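You operate a simulated robot arm through the tools that you are given. There is no shell and no other tool.

Carry out the task below with a simulated robot arm. There is one attempt and no reset: what you move stays moved.

TASK
Put things in order on the packing table. At the end: the green-bead can from the packing table stands where the green wax pad stood; the green wax pad stands where the teal hand pump stood; the yellow wiper stands on top of the teal sensor; the teal hand pump stands on top of the white-top scrub pad; whatever was shut is shut again. Leave all else as you found it, and nothing knocked over.

The check looks at the end state, three seconds after you hand in, the way a careful person would. Anything else that was tipped, shoved, dropped, spilled or broken makes it a failure.

THE ROBOT
A 6-joint arm with a two-finger gripper, fixed in place. Base frame: the origin is at the foot of the arm, x ahead of it, y to its left, z up; the work surface is at about z = 0. Units: mm, rad, N and s.
With the tool pointing down near the work surface it reaches from about 240 to 620 mm from the base axis. Its first joint turns from -1.152 to 1.152 rad. Payload 1.37 kg.
The tool frame sits at the grasp point between the pads (the TCP): z along the fingers, y along the line on which they close. The tips reach 22 mm beyond it. The gripper opens to 92 mm; its body begins 65 mm behind the TCP.
Orientation is that of the tool frame in the base frame, as a unit quaternion [x, y, z, w]. With the fingers straight down and closing along the base's y, the tool's x points along the base's -x, its y along +y and its z along -z.

THE INTERFACE
- The arm moves only by the tool servo_tool. Its argument "plan" is one flat list of numbers, 7 for each row, row after row: the finger opening in mm, from 0 to 92, then the shift along the tool's x, y, z in units of 50 mm (1.0 is 50 mm), then the turn, a rotation vector about the tool's x, y, z in units of 4 degrees (1.0 is 4 degrees). In form: [hand, x, y, z, rx, ry, rz, hand, x, y, z, rx, ry, rz, ...]. A call has 1 to 20 rows; each row shifts and turns the commanded pose from where the row before left it, along the tool's axes as they then stand. A call with a number of a shift or a turn outside -1 to 1 is refused whole. Each row takes 0.2 s and may step no farther than 50 mm and 0.15 rad from the row before; otherwise, or with a gripper value out of range, the whole call is refused. Where a pose cannot be reached the arm comes as near as it can. A force on the tool above 40 N (or 10 N above the force at the start of the call, whichever is more), or a blocked arm, ends the call early, and 0.2 s more pass. Each finger travels about 59.9 mm/s and halts on what it meets, pressing with about 26 N; the grip force reading is that of the motor and also rises with nothing between the fingers. The clock runs only during rows and for 0.2 s after the last one: add rows that do not move to give the fingers time. The reply holds the time, the measured pose of the TCP, the force on the tool along the base axes, the opening and the grip force, in the units named above and with some noise, with the torque about the TCP (base axes, N m) and any sound that the robot's microphone picked up.
- Cameras (640 x 400 px; columns grow to the right, rows downward): "scene" is fixed at [40.8, -432.7, 588.7]; the picture's right is [0.74, -0.67, 0.00], its down [-0.37, -0.41, -0.84] and it looks along [0.56, 0.62, -0.55] (base axes); focal length 273 px, centre (320, 200). "wrist" rides on the gripper at [71, 19, -102] in the tool frame; the picture's right is [-0.26, 0.96, 0.00], its down [-0.75, -0.21, -0.63] and it looks along [-0.60, -0.16, 0.78] (tool axes); focal length 280 px, centre (320, 200). There is no depth. A picture from a camera that has moved, and an enlarged one, comes with that camera's place and axes in the base frame and with its lens.
- camera(camera): a new picture of that camera. No time passes.
- zoom(camera, box): a new picture of the part [left, top, right, bottom] of that camera's present view, enlarged. No time passes.
- hand_in(): hands the job in; it is judged then, once.

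Nothing tells you positions but the pictures and the camera data. Unless the task says otherwise, let go and move clear before handing in.

The tools are called after "Request:" as a command line: name --argument value ..., lists and objects as JSON in quotes. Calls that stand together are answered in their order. servo_tool: Moves the arm, as the interface text tells. Its arguments: {"type":"object","properties":{"plan":{"type":"array","items":{"type":"number"}}},"required":["plan"]} The other tools are called the same way: camera (camera) takes a picture; zoom (camera, box) takes an enlarged picture of a part of a camera's view; hand_in () hands the job in.

At the start:

```text
time_s: 0.0
eef_pos: [469.3, -42.6, 356.0]
tool_rot: [0.0, 1.0, -0.001, 0.001]
ft_force: [0.3, -0.2, 0.4]
moment: [-0.03, 0.01, -0.02]
width: 91.8
gripper_force: 0.1
```

scene: 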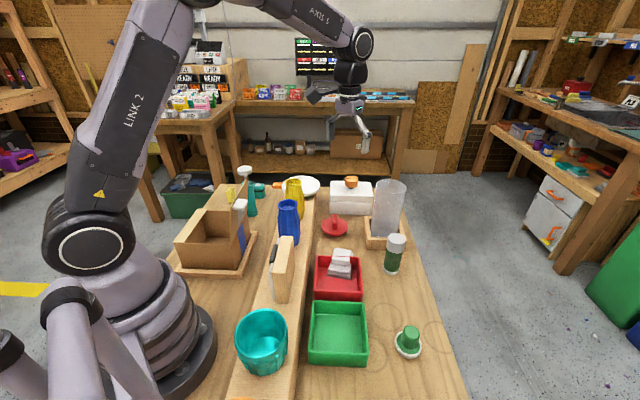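
wrist: 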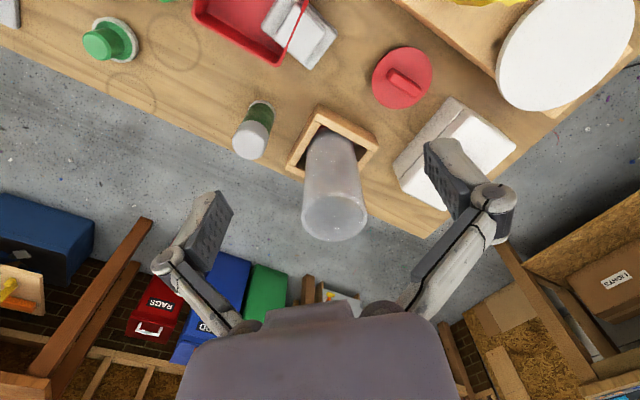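

I see a crowded packing table with a raised shelf or divider board, boxes, trays and a few small objects. I'll take enlarged pictures first to identify each object before moving.

Request:
zoom --camera "scene" --box '[160, 150, 320, 250]'

Request:
zoom --camera "scene" --box '[290, 160, 450, 260]'

Request:
zoom --camera "scene" --box '[220, 230, 460, 380]'

Request:
zoom --camera "wrist" --box '[0, 0, 320, 200]'

Request:
zoom --camera "wrist" --box '[320, 0, 640, 200]'

```text
4.00 times, centred on (240, 200) of scene
camera zoom: at [40.8, -432.7, 588.7], right [0.74, -0.67, 0.0], down [-0.37, -0.41, -0.84], along [0.56, 0.62, -0.55], focal length 1094 px, centre (640, 200)
```

zoom: 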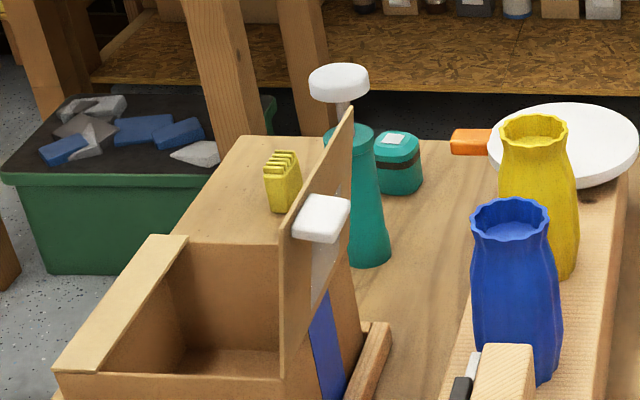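

```text
4.00 times, centred on (370, 210) of scene
camera zoom: at [40.8, -432.7, 588.7], right [0.74, -0.67, 0.0], down [-0.37, -0.41, -0.84], along [0.56, 0.62, -0.55], focal length 1094 px, centre (120, 160)
```

zoom: 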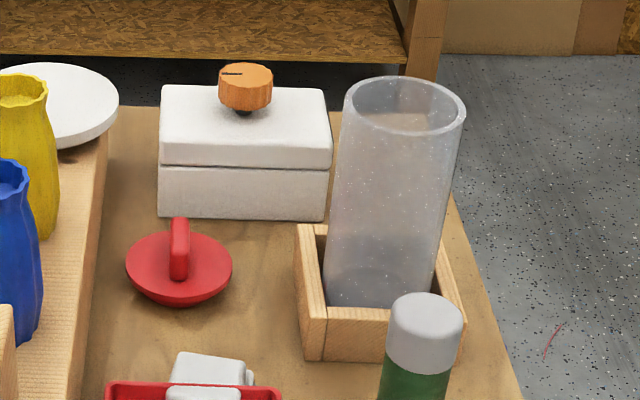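

```text
2.67 times, centred on (340, 305) of scene
camera zoom: at [40.8, -432.7, 588.7], right [0.74, -0.67, 0.0], down [-0.37, -0.41, -0.84], along [0.56, 0.62, -0.55], focal length 729 px, centre (267, -80)
```

zoom: 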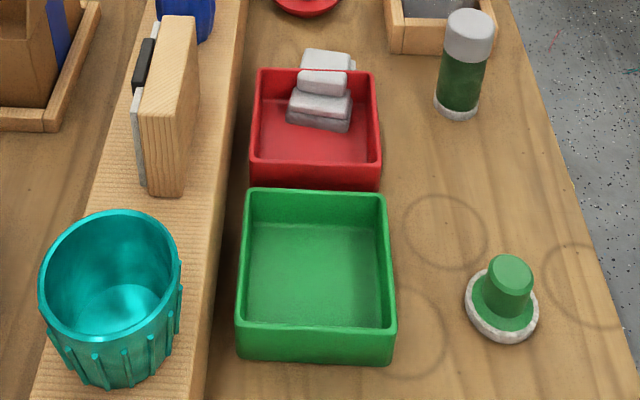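

```text
2.00 times, centred on (160, 100) of wrist
camera zoom: at [398.7, -25.4, 457.8], right [0.26, 0.96, 0.0], down [0.75, -0.2, 0.63], along [0.6, -0.16, -0.78], focal length 561 px, centre (640, 400)
```

zoom: 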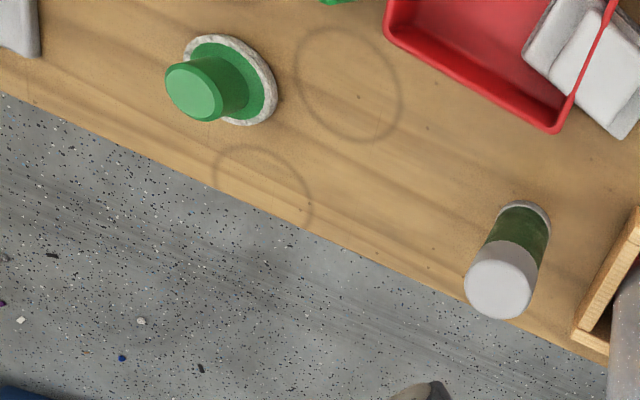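

```text
2.00 times, centred on (480, 100) of wrist
camera zoom: at [398.7, -25.4, 457.8], right [0.26, 0.96, 0.0], down [0.75, -0.2, 0.63], along [0.6, -0.16, -0.78], focal length 561 px, centre (0, 400)
```

zoom: 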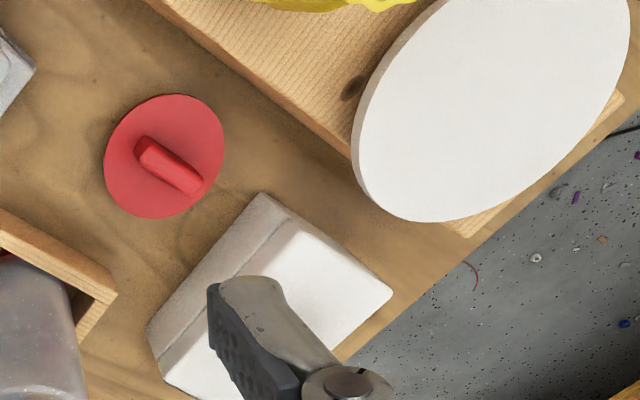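

I take the wax pad to be at about (387,-328), the bead can at (551,-174), the teal pump at (397,328), the teal sensor at (474,406) and the yellow ridged piece at (385,471). The far-left items are half hidden, so I'll move the wrist camera high over there to see them properly.

Request:
servo_tool --plan '[92, 0.4, 0.83, -0.2, 0, 0, 0, 92, 0.4, 0.83, -0.2, 0, 0, 0, 92, 0.4, 0.83, -0.1, 0, 0, 0, 92, 0.4, 0.83, -0.1, 0, 0, 0, 92, 0.4, 0.83, -0.1, 0, 0, 0, 92, 0.4, 0.83, 0, 0, 0, 0, 92, 0.4, 0.83, 0, 0, 0, 0]'

Request:
camera --camera "wrist"

Request:
camera --camera "scene"

```text
time_s: 1.6
eef_pos: [328.8, 246.3, 390.3]
tool_rot: [0.001, 1.0, -0.001, 0.0]
ft_force: [-0.4, 0.0, -0.1]
moment: [-0.01, -0.01, 0.04]
width: 91.9
gripper_force: 0.0
```

```text
taken
camera wrist: at [258.3, 264.6, 492.5], right [0.26, 0.96, 0.0], down [0.75, -0.2, 0.63], along [0.6, -0.17, -0.78], focal length 280 px, centre (320, 200)
```

wrist: 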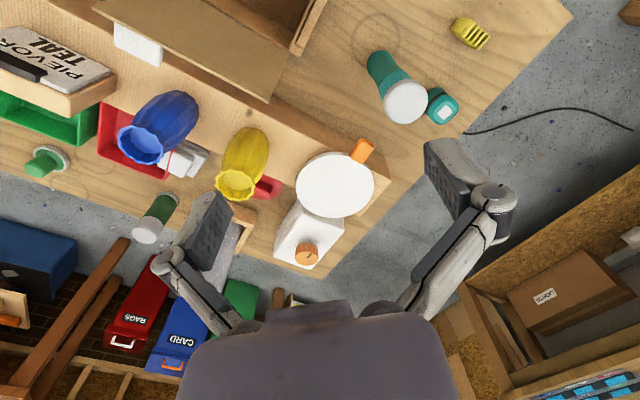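

```text
taken
```

scene: 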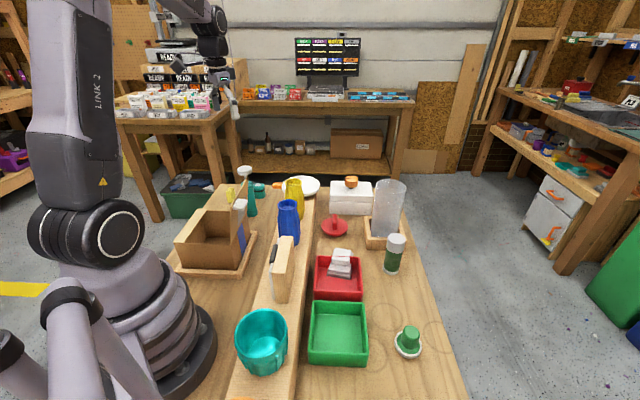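

Request:
zoom --camera "wrist" --box '[340, 0, 560, 140]'

Request:
zoom --camera "wrist" --box '[0, 0, 240, 150]'

Request:
zoom --camera "wrist" --box '[200, 100, 420, 280]'

Request:
zoom --camera "scene" --box '[160, 60, 420, 220]'

```text
2.86 times, centred on (450, 70) of wrist
camera zoom: at [258.3, 264.6, 492.5], right [0.26, 0.96, 0.0], down [0.75, -0.2, 0.63], along [0.6, -0.17, -0.78], focal length 801 px, centre (-51, 571)
```

zoom: 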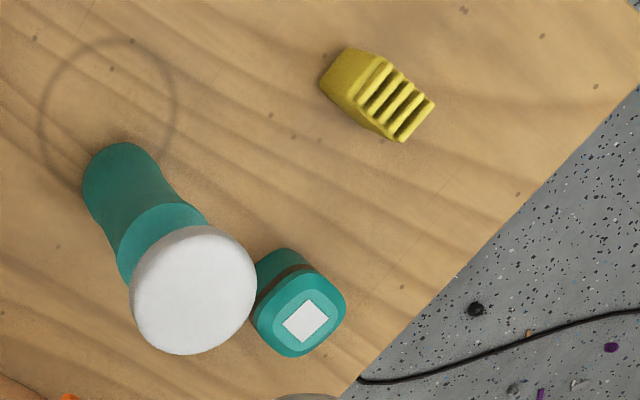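

```text
2.67 times, centred on (120, 75) of wrist
camera zoom: at [258.3, 264.6, 492.5], right [0.26, 0.96, 0.0], down [0.75, -0.2, 0.63], along [0.6, -0.17, -0.78], focal length 748 px, centre (853, 533)
```

zoom: 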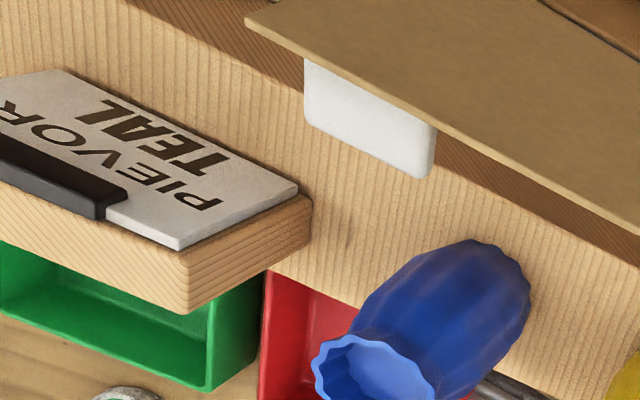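

```text
2.22 times, centred on (310, 190) of wrist
camera zoom: at [258.3, 264.6, 492.5], right [0.26, 0.96, 0.0], down [0.75, -0.2, 0.63], along [0.6, -0.17, -0.78], focal length 623 px, centre (342, 222)
```

zoom: 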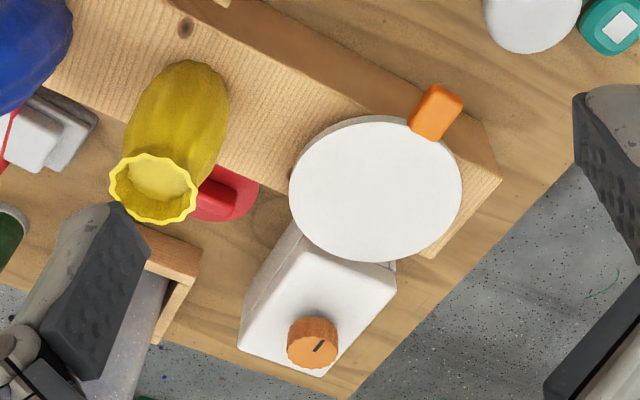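

```text
2.46 times, centred on (290, 140) of scene
camera zoom: at [40.8, -432.7, 588.7], right [0.74, -0.67, 0.0], down [-0.37, -0.41, -0.84], along [0.56, 0.62, -0.55], focal length 673 px, centre (394, 348)
```

zoom: 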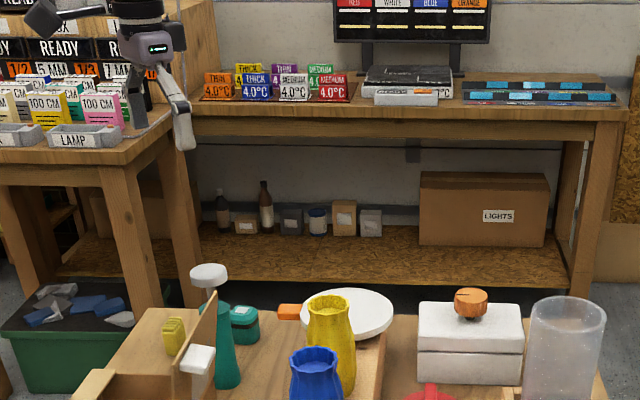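

I've identified the pump (about 394,328, roughly 170 tall), the sensor (about 465,402) and the wiper (about 377,455). I still don't know which object is the white-top scrub pad, so I'll look closer at the trays, the white box and the disc.

Request:
servo_tool --plan '[92, 0.2, -0.9, 0, 0, 0, 0, 92, 0.2, -0.9, 0, 0, 0, 0, 92, 0.2, -0.9, 0, 0, 0, 0, 92, 0.2, -0.9, 0, 0, 0, 0, 92, 0, -0.9, 0, 0, 0, 0]'

Request:
camera --camera "wrist"

Request:
zoom --camera "wrist" --box '[160, 0, 400, 150]'

Request:
zoom --camera "wrist" --box '[400, 0, 640, 150]'

```text
time_s: 2.8
eef_pos: [287.2, 23.0, 391.9]
tool_rot: [0.0, 1.0, -0.001, 0.0]
ft_force: [0.0, -0.2, -0.3]
moment: [0.0, 0.02, -0.01]
width: 92.1
gripper_force: 0.0
```

```text
taken
camera wrist: at [217.0, 40.7, 493.5], right [0.26, 0.97, 0.0], down [0.75, -0.2, 0.62], along [0.6, -0.16, -0.78], focal length 280 px, centre (320, 200)
```

wrist: 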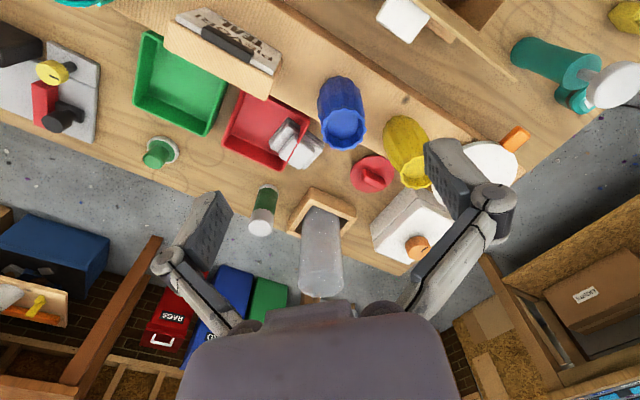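

```text
2.67 times, centred on (280, 75) of wrist
camera zoom: at [217.0, 40.7, 493.5], right [0.26, 0.97, 0.0], down [0.75, -0.2, 0.62], along [0.6, -0.16, -0.78], focal length 748 px, centre (427, 533)
```

zoom: 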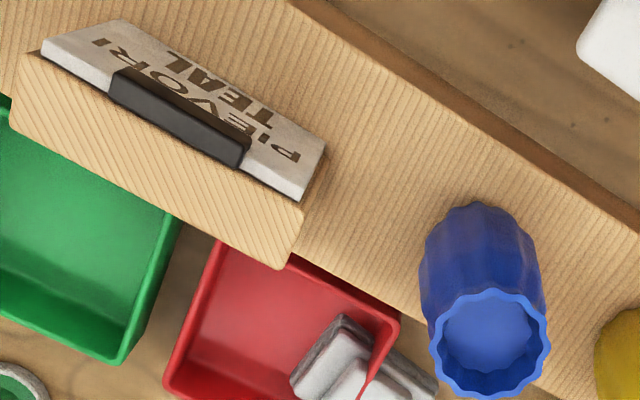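

```text
2.67 times, centred on (520, 75) of wrist
camera zoom: at [217.0, 40.7, 493.5], right [0.26, 0.97, 0.0], down [0.75, -0.2, 0.62], along [0.6, -0.16, -0.78], focal length 748 px, centre (-213, 533)
```

zoom: 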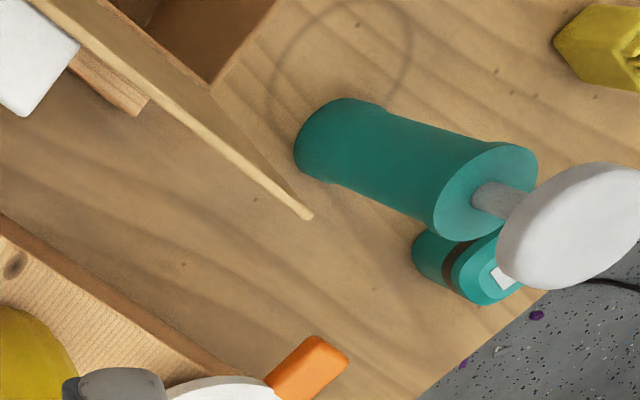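

There's more on the right side of the table, including a grey plate with knobs. I'll zoom in on the red tray and then move to look at that side.

Request:
zoom --camera "wrist" --box '[210, 70, 370, 170]'

Request:
zoom --camera "wrist" --box '[340, 110, 540, 280]'

Request:
zoom --camera "wrist" --box '[0, 0, 200, 180]'

Request:
servo_tool --plan '[92, 0, -0.95, 0, 0, 0, 0, 92, 0, -0.95, 0, 0, 0, 0, 92, 0, -0.95, 0, 0, 0, 0, 92, 0, -0.95, 0, 0, 0, 0, 92, 0, -0.95, 0, 0, 0, 0]'

Request:
camera --camera "wrist"

```text
4.00 times, centred on (290, 120) of wrist
camera zoom: at [217.0, 40.7, 493.5], right [0.26, 0.97, 0.0], down [0.75, -0.2, 0.62], along [0.6, -0.16, -0.78], focal length 1122 px, centre (440, 520)
```

zoom: 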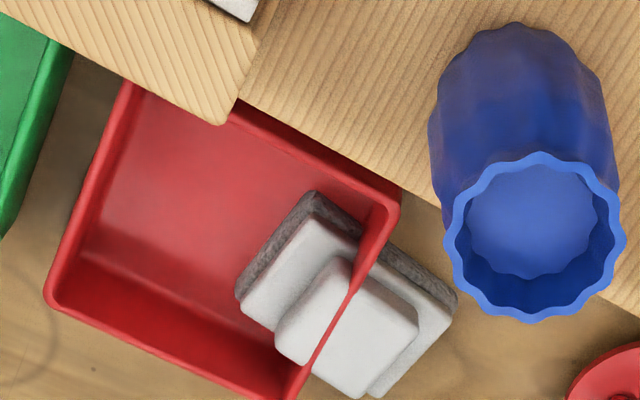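

```text
2.35 times, centred on (440, 195) of wrist
camera zoom: at [217.0, 40.7, 493.5], right [0.26, 0.97, 0.0], down [0.75, -0.2, 0.62], along [0.6, -0.16, -0.78], focal length 660 px, centre (38, 212)
```

zoom: 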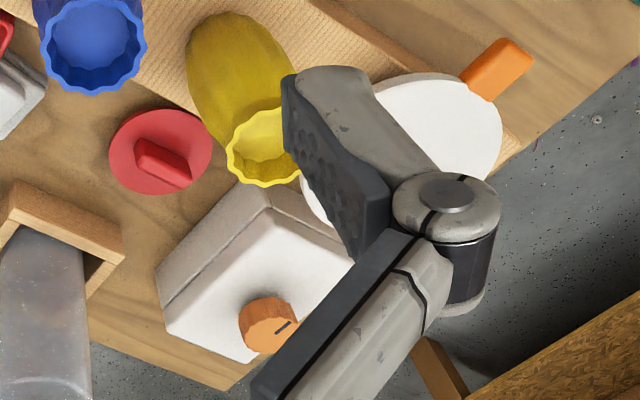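

```text
2.22 times, centred on (100, 90) of wrist
camera zoom: at [217.0, 40.7, 493.5], right [0.26, 0.97, 0.0], down [0.75, -0.2, 0.62], along [0.6, -0.16, -0.78], focal length 623 px, centre (809, 444)
```

zoom: 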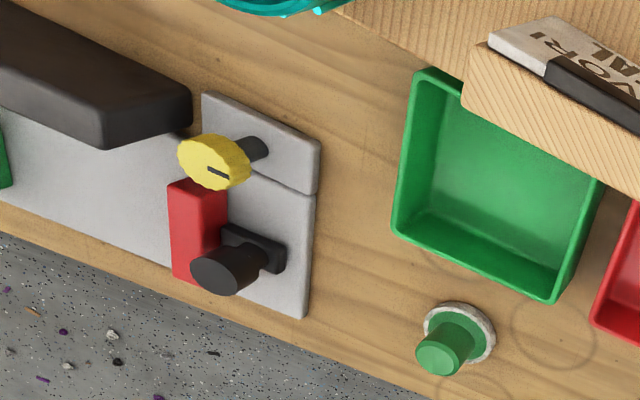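

```text
time_s: 4.0
eef_pos: [291.3, -215.7, 389.7]
tool_rot: [0.001, 1.0, -0.001, 0.001]
ft_force: [0.9, -0.2, 0.5]
moment: [-0.01, -0.01, 0.01]
width: 92.2
gripper_force: 0.1
```

```text
taken
camera wrist: at [220.5, -197.3, 491.4], right [0.26, 0.97, 0.0], down [0.75, -0.2, 0.63], along [0.6, -0.16, -0.78], focal length 280 px, centre (320, 200)
```

wrist: 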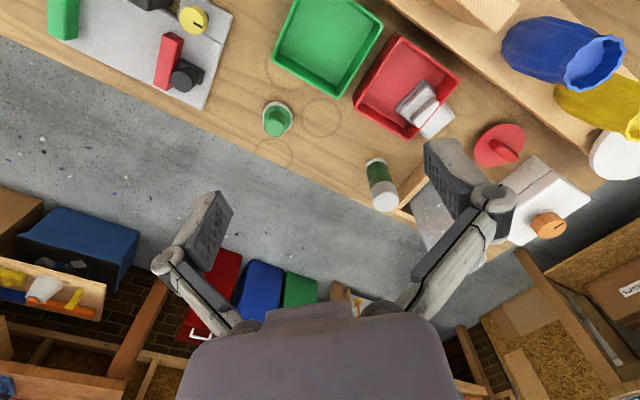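

The block in the red tray has a dark abrasive bottom and a white top, so it is likely the white-top scrub pad. It seems to cross the tray's rim, so I'll take a closer look.

Request:
servo_tool --plan '[92, 0.14, 0.78, 0.4, 0, 0, 0, 92, 0.14, 0.78, 0.4, 0, 0, 0, 92, 0.14, 0.78, 0.4, 0, 0, 0, 92, 0.14, 0.78, 0.4, 0, 0, 0, 92, 0.14, 0.78, 0.4, 0, 0, 0]'

Request:
camera --camera "wrist"

Request:
zoom --camera "wrist" --box '[200, 40, 440, 190]'

Request:
zoom --camera "scene" --box '[300, 230, 420, 305]'

```text
time_s: 5.2
eef_pos: [253.4, -21.4, 290.2]
tool_rot: [-0.001, 1.0, -0.001, 0.002]
ft_force: [-0.2, -0.5, 0.2]
moment: [0.0, 0.03, 0.0]
width: 92.1
gripper_force: 0.0
```

```text
taken
camera wrist: at [182.2, -2.2, 391.8], right [0.26, 0.96, 0.0], down [0.75, -0.2, 0.63], along [0.6, -0.17, -0.78], focal length 280 px, centre (320, 200)
```

wrist: 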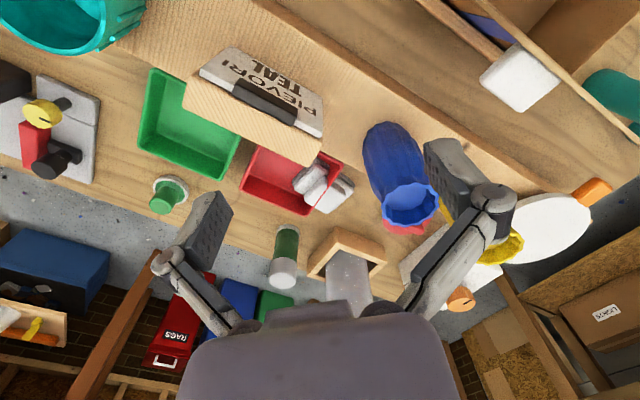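

```text
2.67 times, centred on (320, 115) of wrist
camera zoom: at [182.2, -2.2, 391.8], right [0.26, 0.96, 0.0], down [0.75, -0.2, 0.63], along [0.6, -0.17, -0.78], focal length 748 px, centre (320, 427)
```

zoom: 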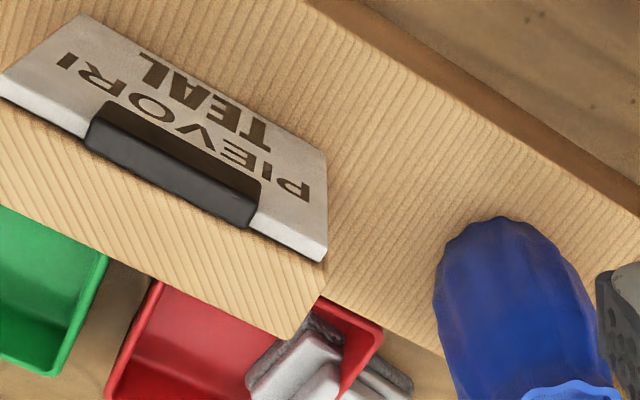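

```text
5.33 times, centred on (360, 268) of scene
camera zoom: at [40.8, -432.7, 588.7], right [0.74, -0.67, 0.0], down [-0.37, -0.41, -0.84], along [0.56, 0.62, -0.55], focal length 1458 px, centre (107, -160)
```

zoom: 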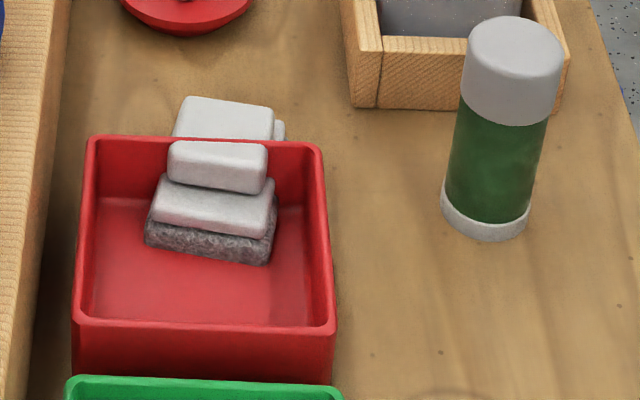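

The pad seems to stand across the tray's far wall, or else there are two pieces there. I'll move to the -y side and turn the wrist so the camera looks toward +y, to see the pad, tray and can from another side.

Request:
servo_tool --plan '[92, -0.44, -0.76, 0.13, 0, 0, 0, 92, -0.44, -0.76, 0.13, 0, 0, 0, 92, -0.44, -0.76, 0.13, 0, 0, 0, 92, -0.44, -0.76, 0.13, 0, 0, 0, 92, -0.44, -0.76, 0.13, 0, 0, 0, 92, -0.44, -0.76, 0.13, 0, 0, 0, 92, 0, 0, 0, 0, 0, -1, 92, 0, 0, 0, 0, 0, -1, 92, 0, 0, 0, 0, 0, -1, 92, 0, 0, 0, 0, 0, -1, 92, 0, 0, 0, 0, 0, -1, 92, 0, 0, 0, 0, 0, -1, 92, 0, 0, 0, 0, 0, -1, 92, 0, 0, 0, 0, 0, -1, 92, 0, 0, 0, 0, 0, -1, 92, 0, 0, 0, 0, 0, -1, 92, 0, 0, 0, 0, 0, -1, 92, 0, 0, 0, 0, 0, -1]'

Request:
servo_tool --plan '[92, 0, 0, 0, 0, 0, -1, 92, 0, 0, 0, 0, 0, -1, 92, 0, 0, 0, 0, 0, -1, 92, 0, 0, 0, 0, 0, -1, 92, 0, 0, 0, 0, 0, -1, 92, 0, 0, 0, 0, 0, -1, 92, 0, 0, 0, 0, 0, -1, 92, 0, 0, 0, 0, 0, -1]'

Request:
camera --camera "wrist"

Request:
zoom --camera "wrist" --box '[220, 80, 420, 205]'

```text
time_s: 9.0
eef_pos: [387.2, -249.5, 251.6]
tool_rot: [-0.406, 0.914, -0.001, 0.0]
ft_force: [-0.1, 0.4, 0.1]
moment: [0.02, 0.01, 0.0]
width: 92.0
gripper_force: 0.1
```

```text
time_s: 10.8
eef_pos: [386.5, -249.8, 252.6]
tool_rot: [-0.643, 0.766, 0.0, -0.001]
ft_force: [0.8, -0.3, 0.7]
moment: [0.01, 0.02, 0.02]
width: 92.0
gripper_force: 0.1
```

```text
taken
camera wrist: at [354.9, -316.1, 354.4], right [-0.91, 0.42, 0.0], down [0.33, 0.71, 0.62], along [0.27, 0.56, -0.78], focal length 280 px, centre (320, 200)
```

wrist: 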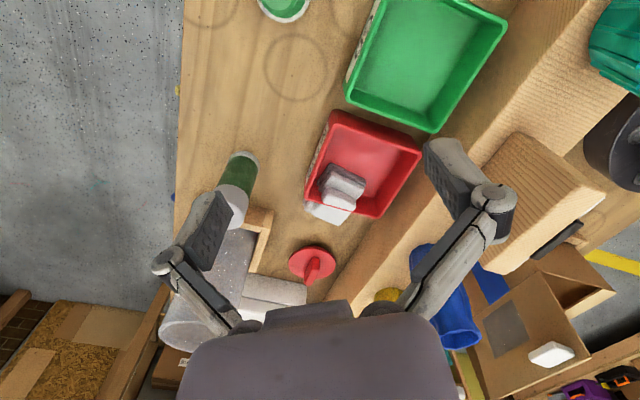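

```text
3.20 times, centred on (320, 142) of wrist
camera zoom: at [354.9, -316.1, 354.4], right [-0.91, 0.42, 0.0], down [0.33, 0.71, 0.62], along [0.27, 0.56, -0.78], focal length 897 px, centre (320, 384)
```

zoom: 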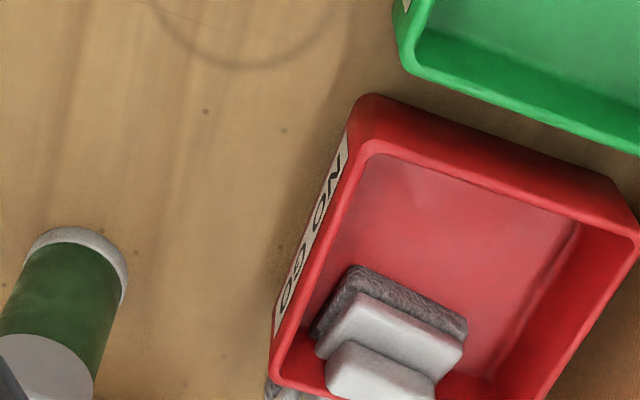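

Request:
zoom --camera "wrist" --box '[280, 150, 380, 230]'

Request:
zoom --camera "wrist" --box '[140, 130, 360, 360]'

Request:
zoom --camera "scene" --box '[320, 240, 370, 272]'

```text
5.00 times, centred on (330, 190) of wrist
camera zoom: at [354.9, -316.1, 354.4], right [-0.91, 0.42, 0.0], down [0.33, 0.71, 0.62], along [0.27, 0.56, -0.78], focal length 1402 px, centre (270, 250)
```

zoom: 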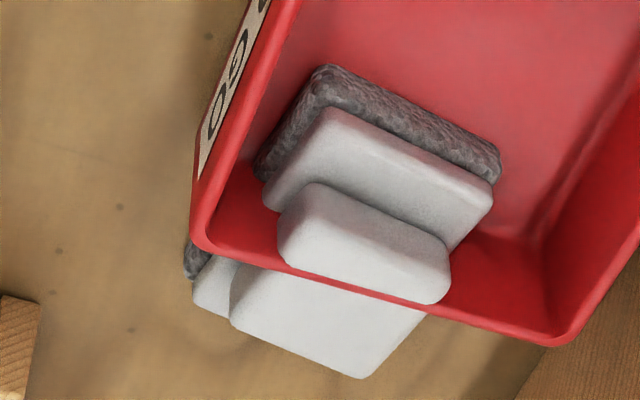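

```text
1.74 times, centred on (250, 245) of wrist
camera zoom: at [354.9, -316.1, 354.4], right [-0.91, 0.42, 0.0], down [0.33, 0.71, 0.62], along [0.27, 0.56, -0.78], focal length 488 px, centre (442, 122)
```

zoom: 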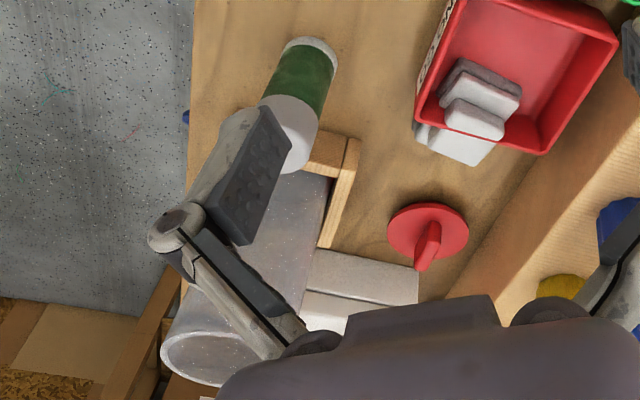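

```text
12.50 times, centred on (345, 256) of scene
camera zoom: at [40.8, -432.7, 588.7], right [0.74, -0.67, 0.0], down [-0.37, -0.41, -0.84], along [0.56, 0.62, -0.55], focal length 3418 px, centre (8, -500)
```

zoom: 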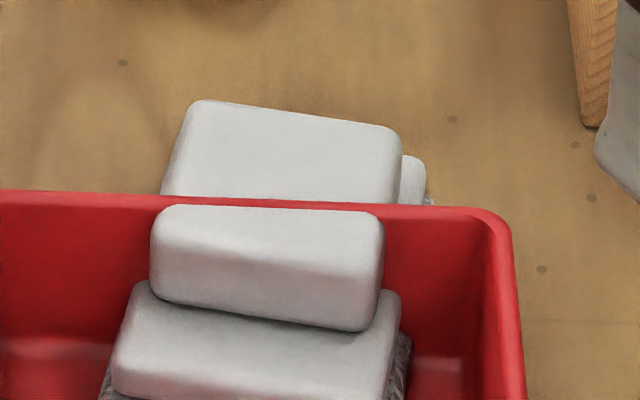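

The pad's relation to the tray wall is still ambiguous, because the rim line runs across it. I'll bring the camera nearer for a sharp look before planning anything.

Request:
servo_tool --plan '[92, -0.55, -0.07, 0.53, 0, 0, 0, 92, -0.55, -0.07, 0.53, 0, 0, 0, 92, -0.55, -0.07, 0.53, 0, 0, 0, 92, -0.55, -0.07, 0.53, 0, 0, 0]'

Request:
camera --camera "wrist"

Request:
zoom --camera "wrist" --box '[240, 120, 400, 250]'

Request:
camera --camera "scene"

```text
time_s: 11.8
eef_pos: [419.2, -144.4, 146.0]
tool_rot: [-0.642, 0.767, 0.0, -0.001]
ft_force: [-0.8, 0.8, 0.5]
moment: [-0.02, 0.0, -0.01]
width: 91.9
gripper_force: 0.1
```

```text
taken
camera wrist: at [388.8, -212.1, 247.0], right [-0.9, 0.43, 0.0], down [0.33, 0.71, 0.62], along [0.27, 0.56, -0.78], focal length 280 px, centre (320, 200)
```

wrist: 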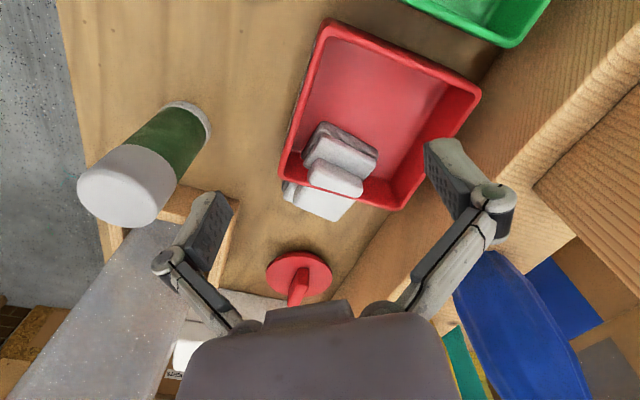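

```text
3.08 times, centred on (320, 185) of wrist
camera zoom: at [388.8, -212.1, 247.0], right [-0.9, 0.43, 0.0], down [0.33, 0.71, 0.62], along [0.27, 0.56, -0.78], focal length 863 px, centre (320, 246)
```

zoom: 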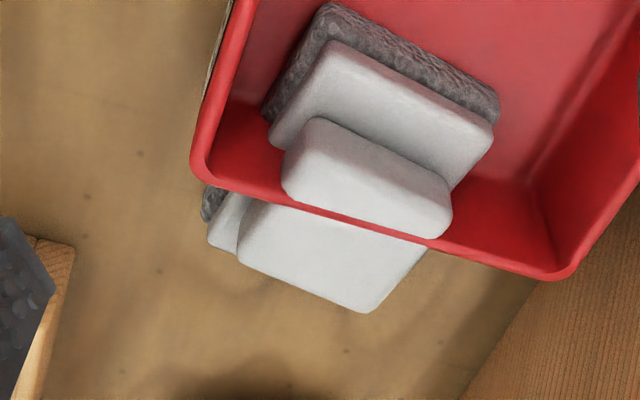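

```text
taken
```

scene: 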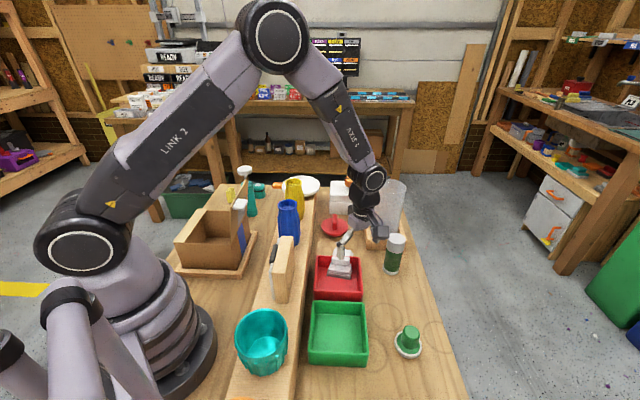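

The wall line and pad faces don't fit a simple interpenetration, so there may be one pad inside the tray and another just outside. I'll tilt the camera to look straight down at that spot to settle it.

Request:
servo_tool --plan '[92, -0.7, -0.09, -0.5, 0, 0, 0, 92, -0.7, -0.09, -0.5, 0, 0, 0, 92, 0, 0, 0, -0.25, 0.93, 0, 92, 0, 0, 0, -0.25, 0.93, 0, 92, 0, 0, 0, -0.25, 0.93, 0, 92, 0, 0, 0, -0.25, 0.93, 0, 92, 0, 0, 0, -0.25, 0.93, 0, 92, 0, 0, 0, -0.25, 0.93, 0, 92, 0, 0, 0, -0.25, 0.93, 0, 92, 0, 0, 0, -0.25, 0.93, 0, 92, 0, 0, 0, -0.25, 0.93, 0, 92, 0, 0, 0, -0.25, 0.93, 0]'

Request:
camera --camera "wrist"

Request:
zoom --camera "wrist" --box '[240, 120, 400, 250]'

```text
time_s: 14.4
eef_pos: [440.6, -76.3, 195.8]
tool_rot: [-0.606, 0.723, -0.139, -0.3]
ft_force: [0.3, -0.1, 0.2]
moment: [-0.02, 0.01, 0.01]
width: 91.9
gripper_force: 0.0
```

```text
taken
camera wrist: at [443.1, -70.8, 320.9], right [-0.9, 0.43, 0.0], down [0.43, 0.9, 0.0], along [0.0, 0.0, -1.0], focal length 280 px, centre (320, 200)
```

wrist: 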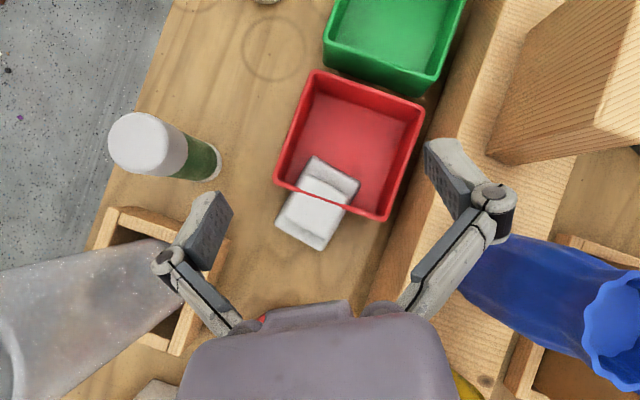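

```text
3.08 times, centred on (320, 185) of wrist
camera zoom: at [443.1, -70.8, 320.9], right [-0.9, 0.43, 0.0], down [0.43, 0.9, 0.0], along [0.0, 0.0, -1.0], focal length 863 px, centre (320, 246)
```

zoom: 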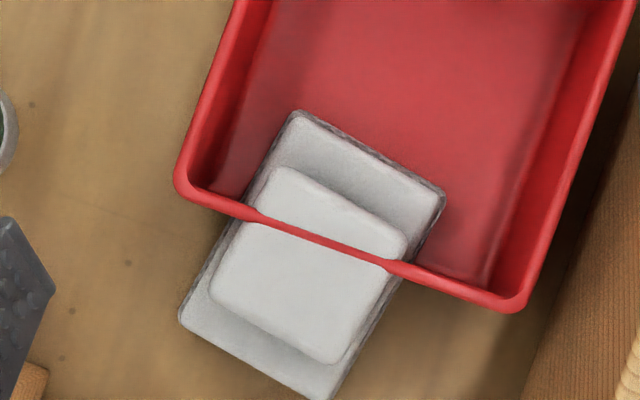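

It's now clear: it is one pad standing across the red tray's far wall. Its handle top is about 47 x 45 mm, centred near (449,-67) at z≈45, with the rim line crossing it. Next I'll untilt, raise, and survey the pump, sensor and wiper closely.

Request:
servo_tool --plan '[92, 0, 0, 0, 0.25, -0.93, 0, 92, 0, 0, 0, 0.25, -0.93, 0, 92, 0, 0, 0, 0.25, -0.93, 0, 92, 0, 0, 0, 0.25, -0.93, 0, 92, 0, 0, 0, 0.25, -0.93, 0, 92, 0, 0, 0, 0.25, -0.93, 0, 92, 0, 0, 0, 0.25, -0.93, 0, 92, 0, 0, 0, 0.25, -0.93, 0, 92, 0, 0, 0, 0.25, -0.93, 0, 92, 0, 0, 0, 0.25, -0.93, 0, 92, 0, 0, -1, 0, 0, 0, 92, 0, 0, -1, 0, 0, 0, 92, 0, 0, -1, 0, 0, 0, 92, 0, 0, 0, 0, 0, 1, 92, 0, 0, 0, 0, 0, 1, 92, 0, 0, 0, 0, 0, 1, 92, 0, 0, 0, 0, 0, 1, 92, 0, 0, 0, 0, 0, 1, 92, 0, 0, 0, 0, 0, 1, 92, 0, 0, 0, 0, 0, 1]'

Request:
camera --camera "wrist"

```text
time_s: 18.6
eef_pos: [440.4, -75.4, 346.3]
tool_rot: [-0.438, 0.899, 0.0, 0.0]
ft_force: [0.4, 0.1, -0.5]
moment: [0.02, 0.0, 0.01]
width: 92.0
gripper_force: 0.1
```

```text
taken
camera wrist: at [381.3, -120.3, 448.2], right [-0.6, 0.8, 0.0], down [0.63, 0.47, 0.62], along [0.5, 0.37, -0.78], focal length 280 px, centre (320, 200)
```

wrist: 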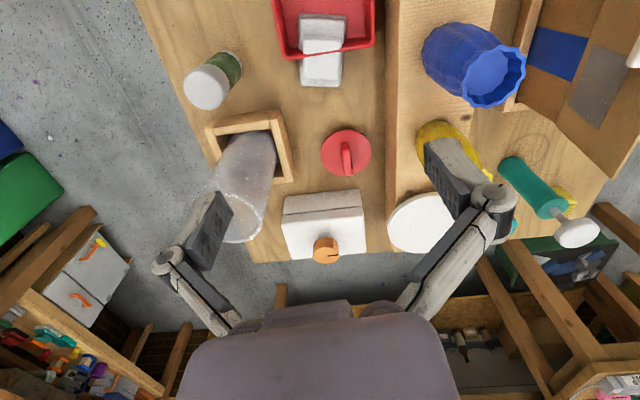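

The table runs along about azimuth 37°, and everything is visible from above now. I'll move over toward the left side to look at the pump, sensor and wiper from nearer.

Request:
servo_tool --plan '[92, -0.258, 0.945, 0.03, 0, 0, 0, 92, -0.258, 0.945, 0.03, 0, 0, 0, 92, -0.258, 0.945, 0.03, 0, 0, 0, 92, -0.258, 0.945, 0.03, 0, 0, 0, 92, -0.258, 0.945, 0.03, 0, 0, 0, 92, -0.258, 0.945, 0.03, 0, 0, 0, 92, -0.258, 0.945, 0.03, 0, 0, 0]'

Request:
camera --camera "wrist"

Request:
zoom --camera "wrist" --box '[220, 60, 460, 260]'

Request:
camera --camera "scene"

```text
time_s: 20.2
eef_pos: [233.6, 198.4, 337.6]
tool_rot: [-0.439, 0.899, -0.001, 0.0]
ft_force: [-0.6, 0.3, 0.6]
moment: [-0.04, -0.04, 0.02]
width: 92.0
gripper_force: 0.1
```

```text
taken
camera wrist: at [176.3, 153.6, 438.4], right [-0.6, 0.8, 0.0], down [0.63, 0.47, 0.62], along [0.5, 0.37, -0.78], focal length 280 px, centre (320, 200)
```

wrist: 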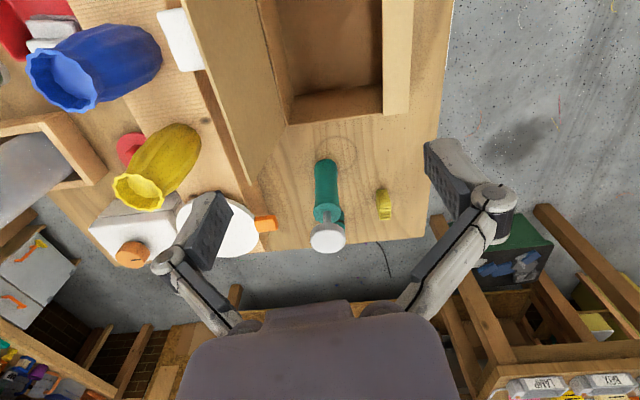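

```text
2.00 times, centred on (340, 160) of wrist
camera zoom: at [176.3, 153.6, 438.4], right [-0.6, 0.8, 0.0], down [0.63, 0.47, 0.62], along [0.5, 0.37, -0.78], focal length 561 px, centre (280, 280)
```

zoom: 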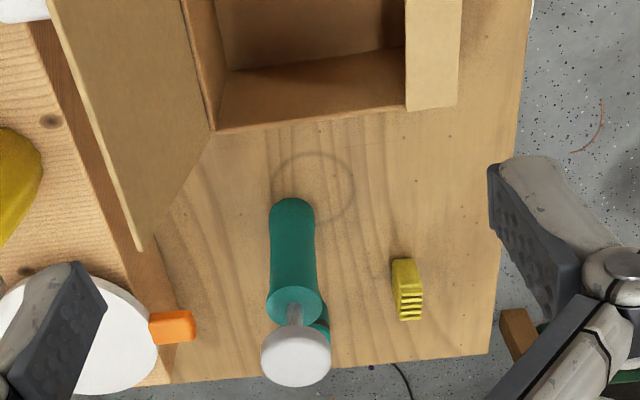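

```text
taken
```

scene: 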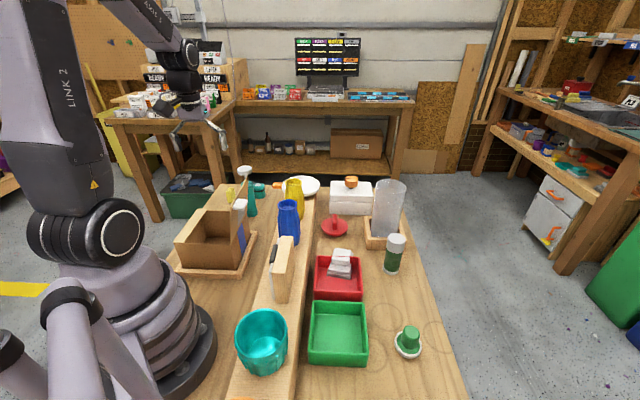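

The pump stands at about (391,328). Its top is at z≈174, the teal collar at z≈123 with a diameter of 42, and the head diameter is 47. The cardboard flap is tall (z≈228), so I'll stay high, move above the pump and check alignment.

Request:
servo_tool --plan '[92, -0.797, -0.176, 0.15, 0, 0, 0, 92, -0.797, -0.176, 0.15, 0, 0, 0, 92, -0.797, -0.176, 0.15, 0, 0, 0, 92, -0.797, -0.176, 0.15, 0, 0, 0, 92, -0.797, -0.176, 0.15, 0, 0, 0]'

Request:
camera --camera "wrist"

Request:
zoom --camera "wrist" --box '[240, 60, 440, 220]'

Request:
camera --camera "scene"

```text
time_s: 21.4
eef_pos: [392.5, 328.2, 297.8]
tool_rot: [-0.438, 0.899, 0.0, 0.0]
ft_force: [0.0, 0.0, 0.3]
moment: [0.0, 0.0, 0.01]
width: 91.9
gripper_force: 0.0
```

```text
taken
camera wrist: at [334.8, 283.3, 398.8], right [-0.6, 0.8, 0.0], down [0.63, 0.47, 0.62], along [0.5, 0.37, -0.78], focal length 280 px, centre (320, 200)
```

wrist: 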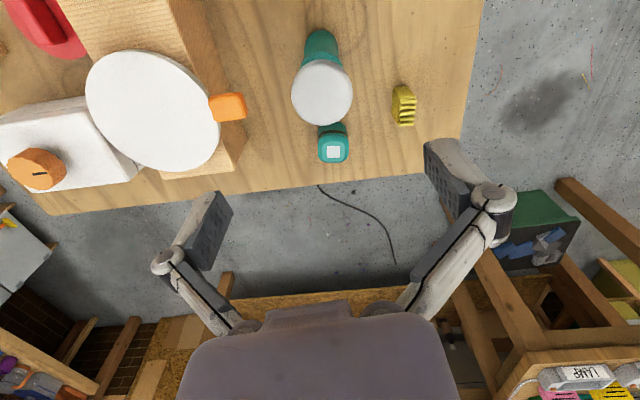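

```text
2.50 times, centred on (340, 140) of wrist
camera zoom: at [334.8, 283.3, 398.8], right [-0.6, 0.8, 0.0], down [0.63, 0.47, 0.62], along [0.5, 0.37, -0.78], focal length 701 px, centre (270, 350)
```

zoom: 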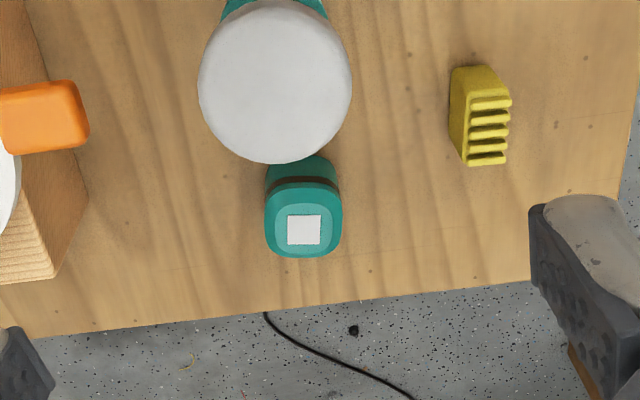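

```text
taken
```

scene: 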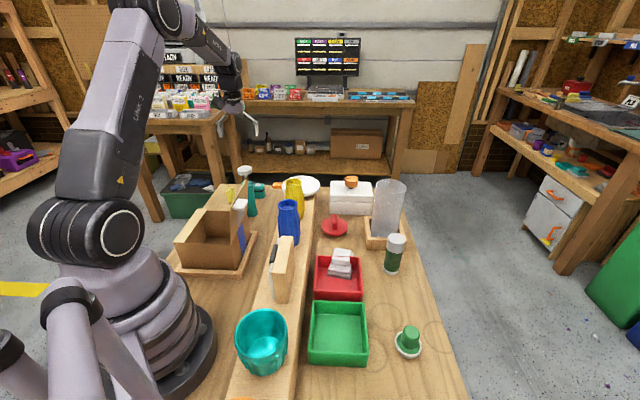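

The pump is centred at (391,328), right under the tool. I'll descend with open fingers around its head to z≈115 so the pads meet the teal collar.

Request:
servo_tool --plan '[92, 0.01, 0.02, 0.9, 0, 0, 0, 92, 0.01, 0, 0.9, 0, 0, 0, 92, 0, 0, 0.9, 0, 0, 0, 92, 0, 0, 0, 0, 0, 0]'

Request:
camera --camera "wrist"

Request:
zoom --camera "scene" --box '[190, 120, 310, 220]'

```text
time_s: 22.4
eef_pos: [390.2, 327.4, 164.4]
tool_rot: [-0.439, 0.899, -0.001, 0.0]
ft_force: [-1.0, 0.7, 0.2]
moment: [-0.01, 0.02, 0.02]
width: 91.7
gripper_force: 0.1
```

```text
taken
camera wrist: at [332.3, 283.6, 265.4], right [-0.6, 0.8, 0.0], down [0.62, 0.47, 0.63], along [0.5, 0.37, -0.78], focal length 280 px, centre (320, 200)
```

wrist: 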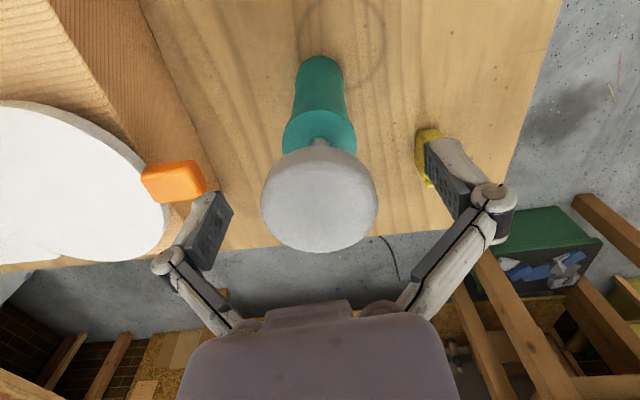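

```text
4.00 times, centred on (250, 170) of scene
camera zoom: at [40.8, -432.7, 588.7], right [0.74, -0.67, 0.0], down [-0.37, -0.41, -0.84], along [0.56, 0.62, -0.55], focal length 1094 px, centre (600, 320)
```

zoom: 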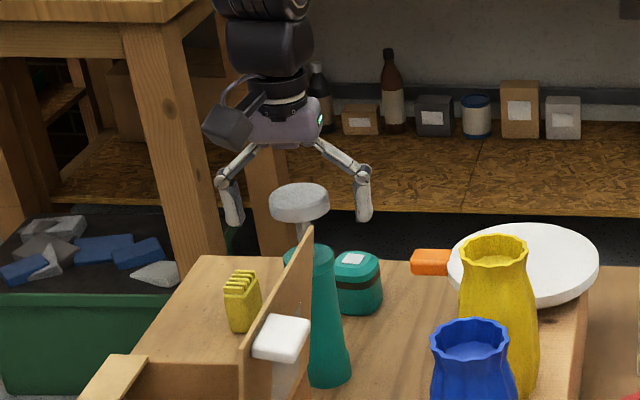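

Alignment is good, with the head centred between the fingers. I'll descend the last 49 mm and close on the collar.

Request:
servo_tool --plan '[92, -0.01, 0.01, 0.5, 0, 0, 0, 92, 0, 0, 0.47, 0, 0, 0, 92, 0, 0, 0, 0, 0, 0]'

Request:
zoom --camera "scene" --box '[190, 120, 310, 220]'

Request:
camera --camera "wrist"

```text
time_s: 23.2
eef_pos: [391.2, 330.0, 113.4]
tool_rot: [-0.438, 0.899, 0.0, 0.001]
ft_force: [0.1, -0.7, -0.1]
moment: [-0.01, -0.02, 0.03]
width: 91.9
gripper_force: 0.2
```

```text
4.00 times, centred on (250, 170) of scene
camera zoom: at [40.8, -432.7, 588.7], right [0.74, -0.67, 0.0], down [-0.37, -0.41, -0.84], along [0.56, 0.62, -0.55], focal length 1094 px, centre (600, 320)
```

zoom: 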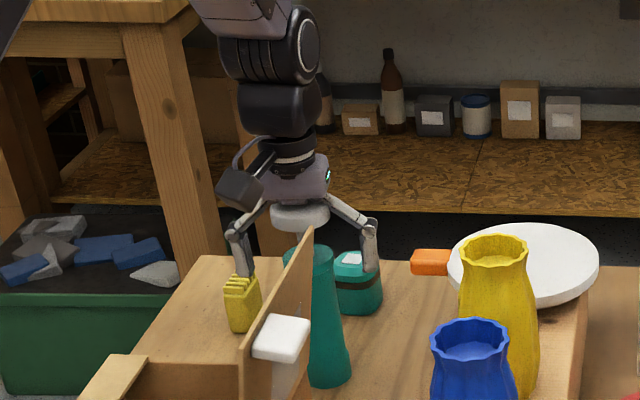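

```text
taken
camera wrist: at [332.2, 284.5, 216.3], right [-0.6, 0.8, 0.0], down [0.62, 0.47, 0.63], along [0.5, 0.37, -0.78], focal length 280 px, centre (320, 200)
```

wrist: 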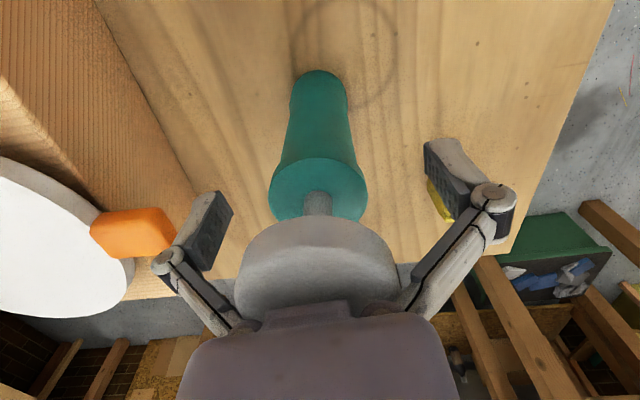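

The head sits very close under the palm here, and the finger links could catch it while closing. I'll rise and grip the white head itself instead (z≈160–174, diameter 47), with the TCP at about z=166.

Request:
servo_tool --plan '[92, 0, 0, -0.55, 0, 0, 0, 92, 0.05, -0.02, -0.5, 0, 0, 0, 92, 0, 0, 0, 0, 0, 0]'

Request:
zoom --camera "scene" --box '[190, 120, 310, 220]'

Request:
camera --camera "wrist"

```text
time_s: 24.0
eef_pos: [390.2, 326.6, 166.0]
tool_rot: [-0.438, 0.899, -0.001, -0.001]
ft_force: [0.2, 0.0, -0.6]
moment: [-0.01, -0.02, 0.04]
width: 92.2
gripper_force: 0.0
```

```text
4.00 times, centred on (250, 170) of scene
camera zoom: at [40.8, -432.7, 588.7], right [0.74, -0.67, 0.0], down [-0.37, -0.41, -0.84], along [0.56, 0.62, -0.55], focal length 1094 px, centre (600, 320)
```

zoom: 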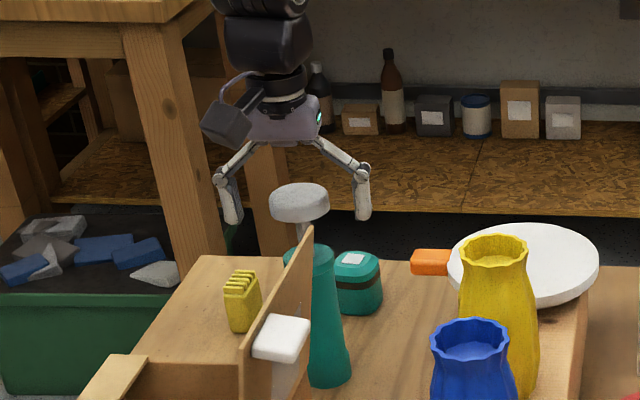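

```text
taken
camera wrist: at [330.8, 281.8, 268.2], right [-0.6, 0.8, 0.0], down [0.63, 0.47, 0.62], along [0.5, 0.37, -0.78], focal length 280 px, centre (320, 200)
```

wrist: 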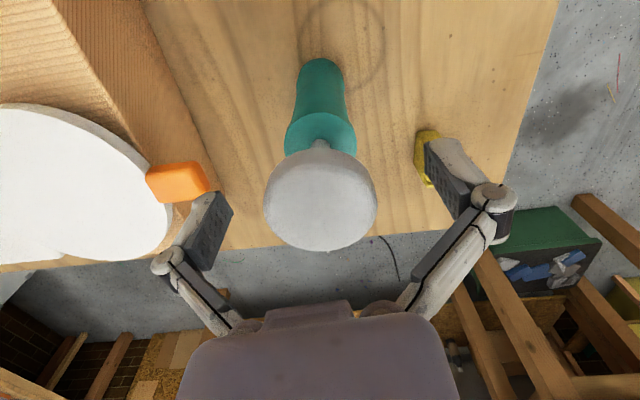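

The head is centred between the pads. I'll close on it now.

Request:
servo_tool --plan '[40, 0, 0, 0, 0, 0, 0, 40, 0, 0, 0, 0, 0, 0, 40, 0, 0, 0, 0, 0, 0, 40, 0, 0, 0, 0, 0, 0, 40, 0, 0, 0, 0, 0, 0]'

Request:
zoom --camera "scene" --box '[190, 120, 310, 220]'

Request:
camera --camera "wrist"

```text
time_s: 25.2
eef_pos: [390.8, 326.9, 166.7]
tool_rot: [-0.439, 0.899, 0.0, 0.0]
ft_force: [-0.9, 0.2, 0.3]
moment: [0.0, 0.0, -0.01]
width: 45.3
gripper_force: 26.1
```

```text
4.00 times, centred on (250, 170) of scene
camera zoom: at [40.8, -432.7, 588.7], right [0.74, -0.67, 0.0], down [-0.37, -0.41, -0.84], along [0.56, 0.62, -0.55], focal length 1094 px, centre (600, 320)
```

zoom: 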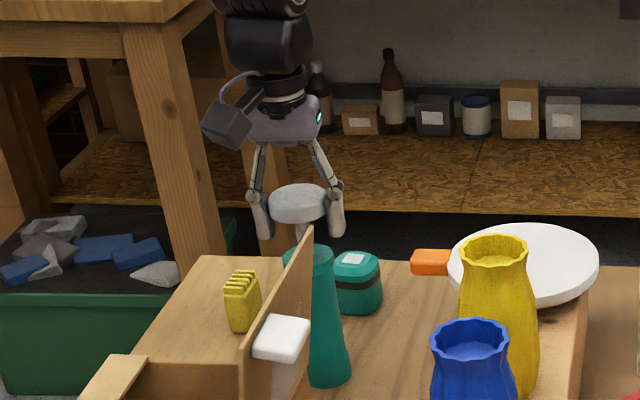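

```text
taken
camera wrist: at [330.8, 281.9, 268.1], right [-0.6, 0.8, 0.0], down [0.62, 0.47, 0.62], along [0.5, 0.37, -0.78], focal length 280 px, centre (320, 200)
```

wrist: 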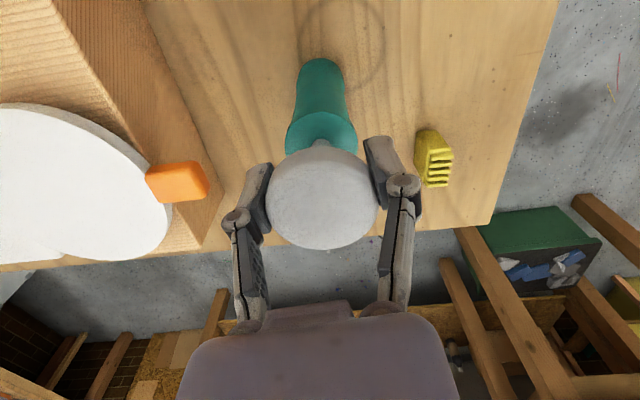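

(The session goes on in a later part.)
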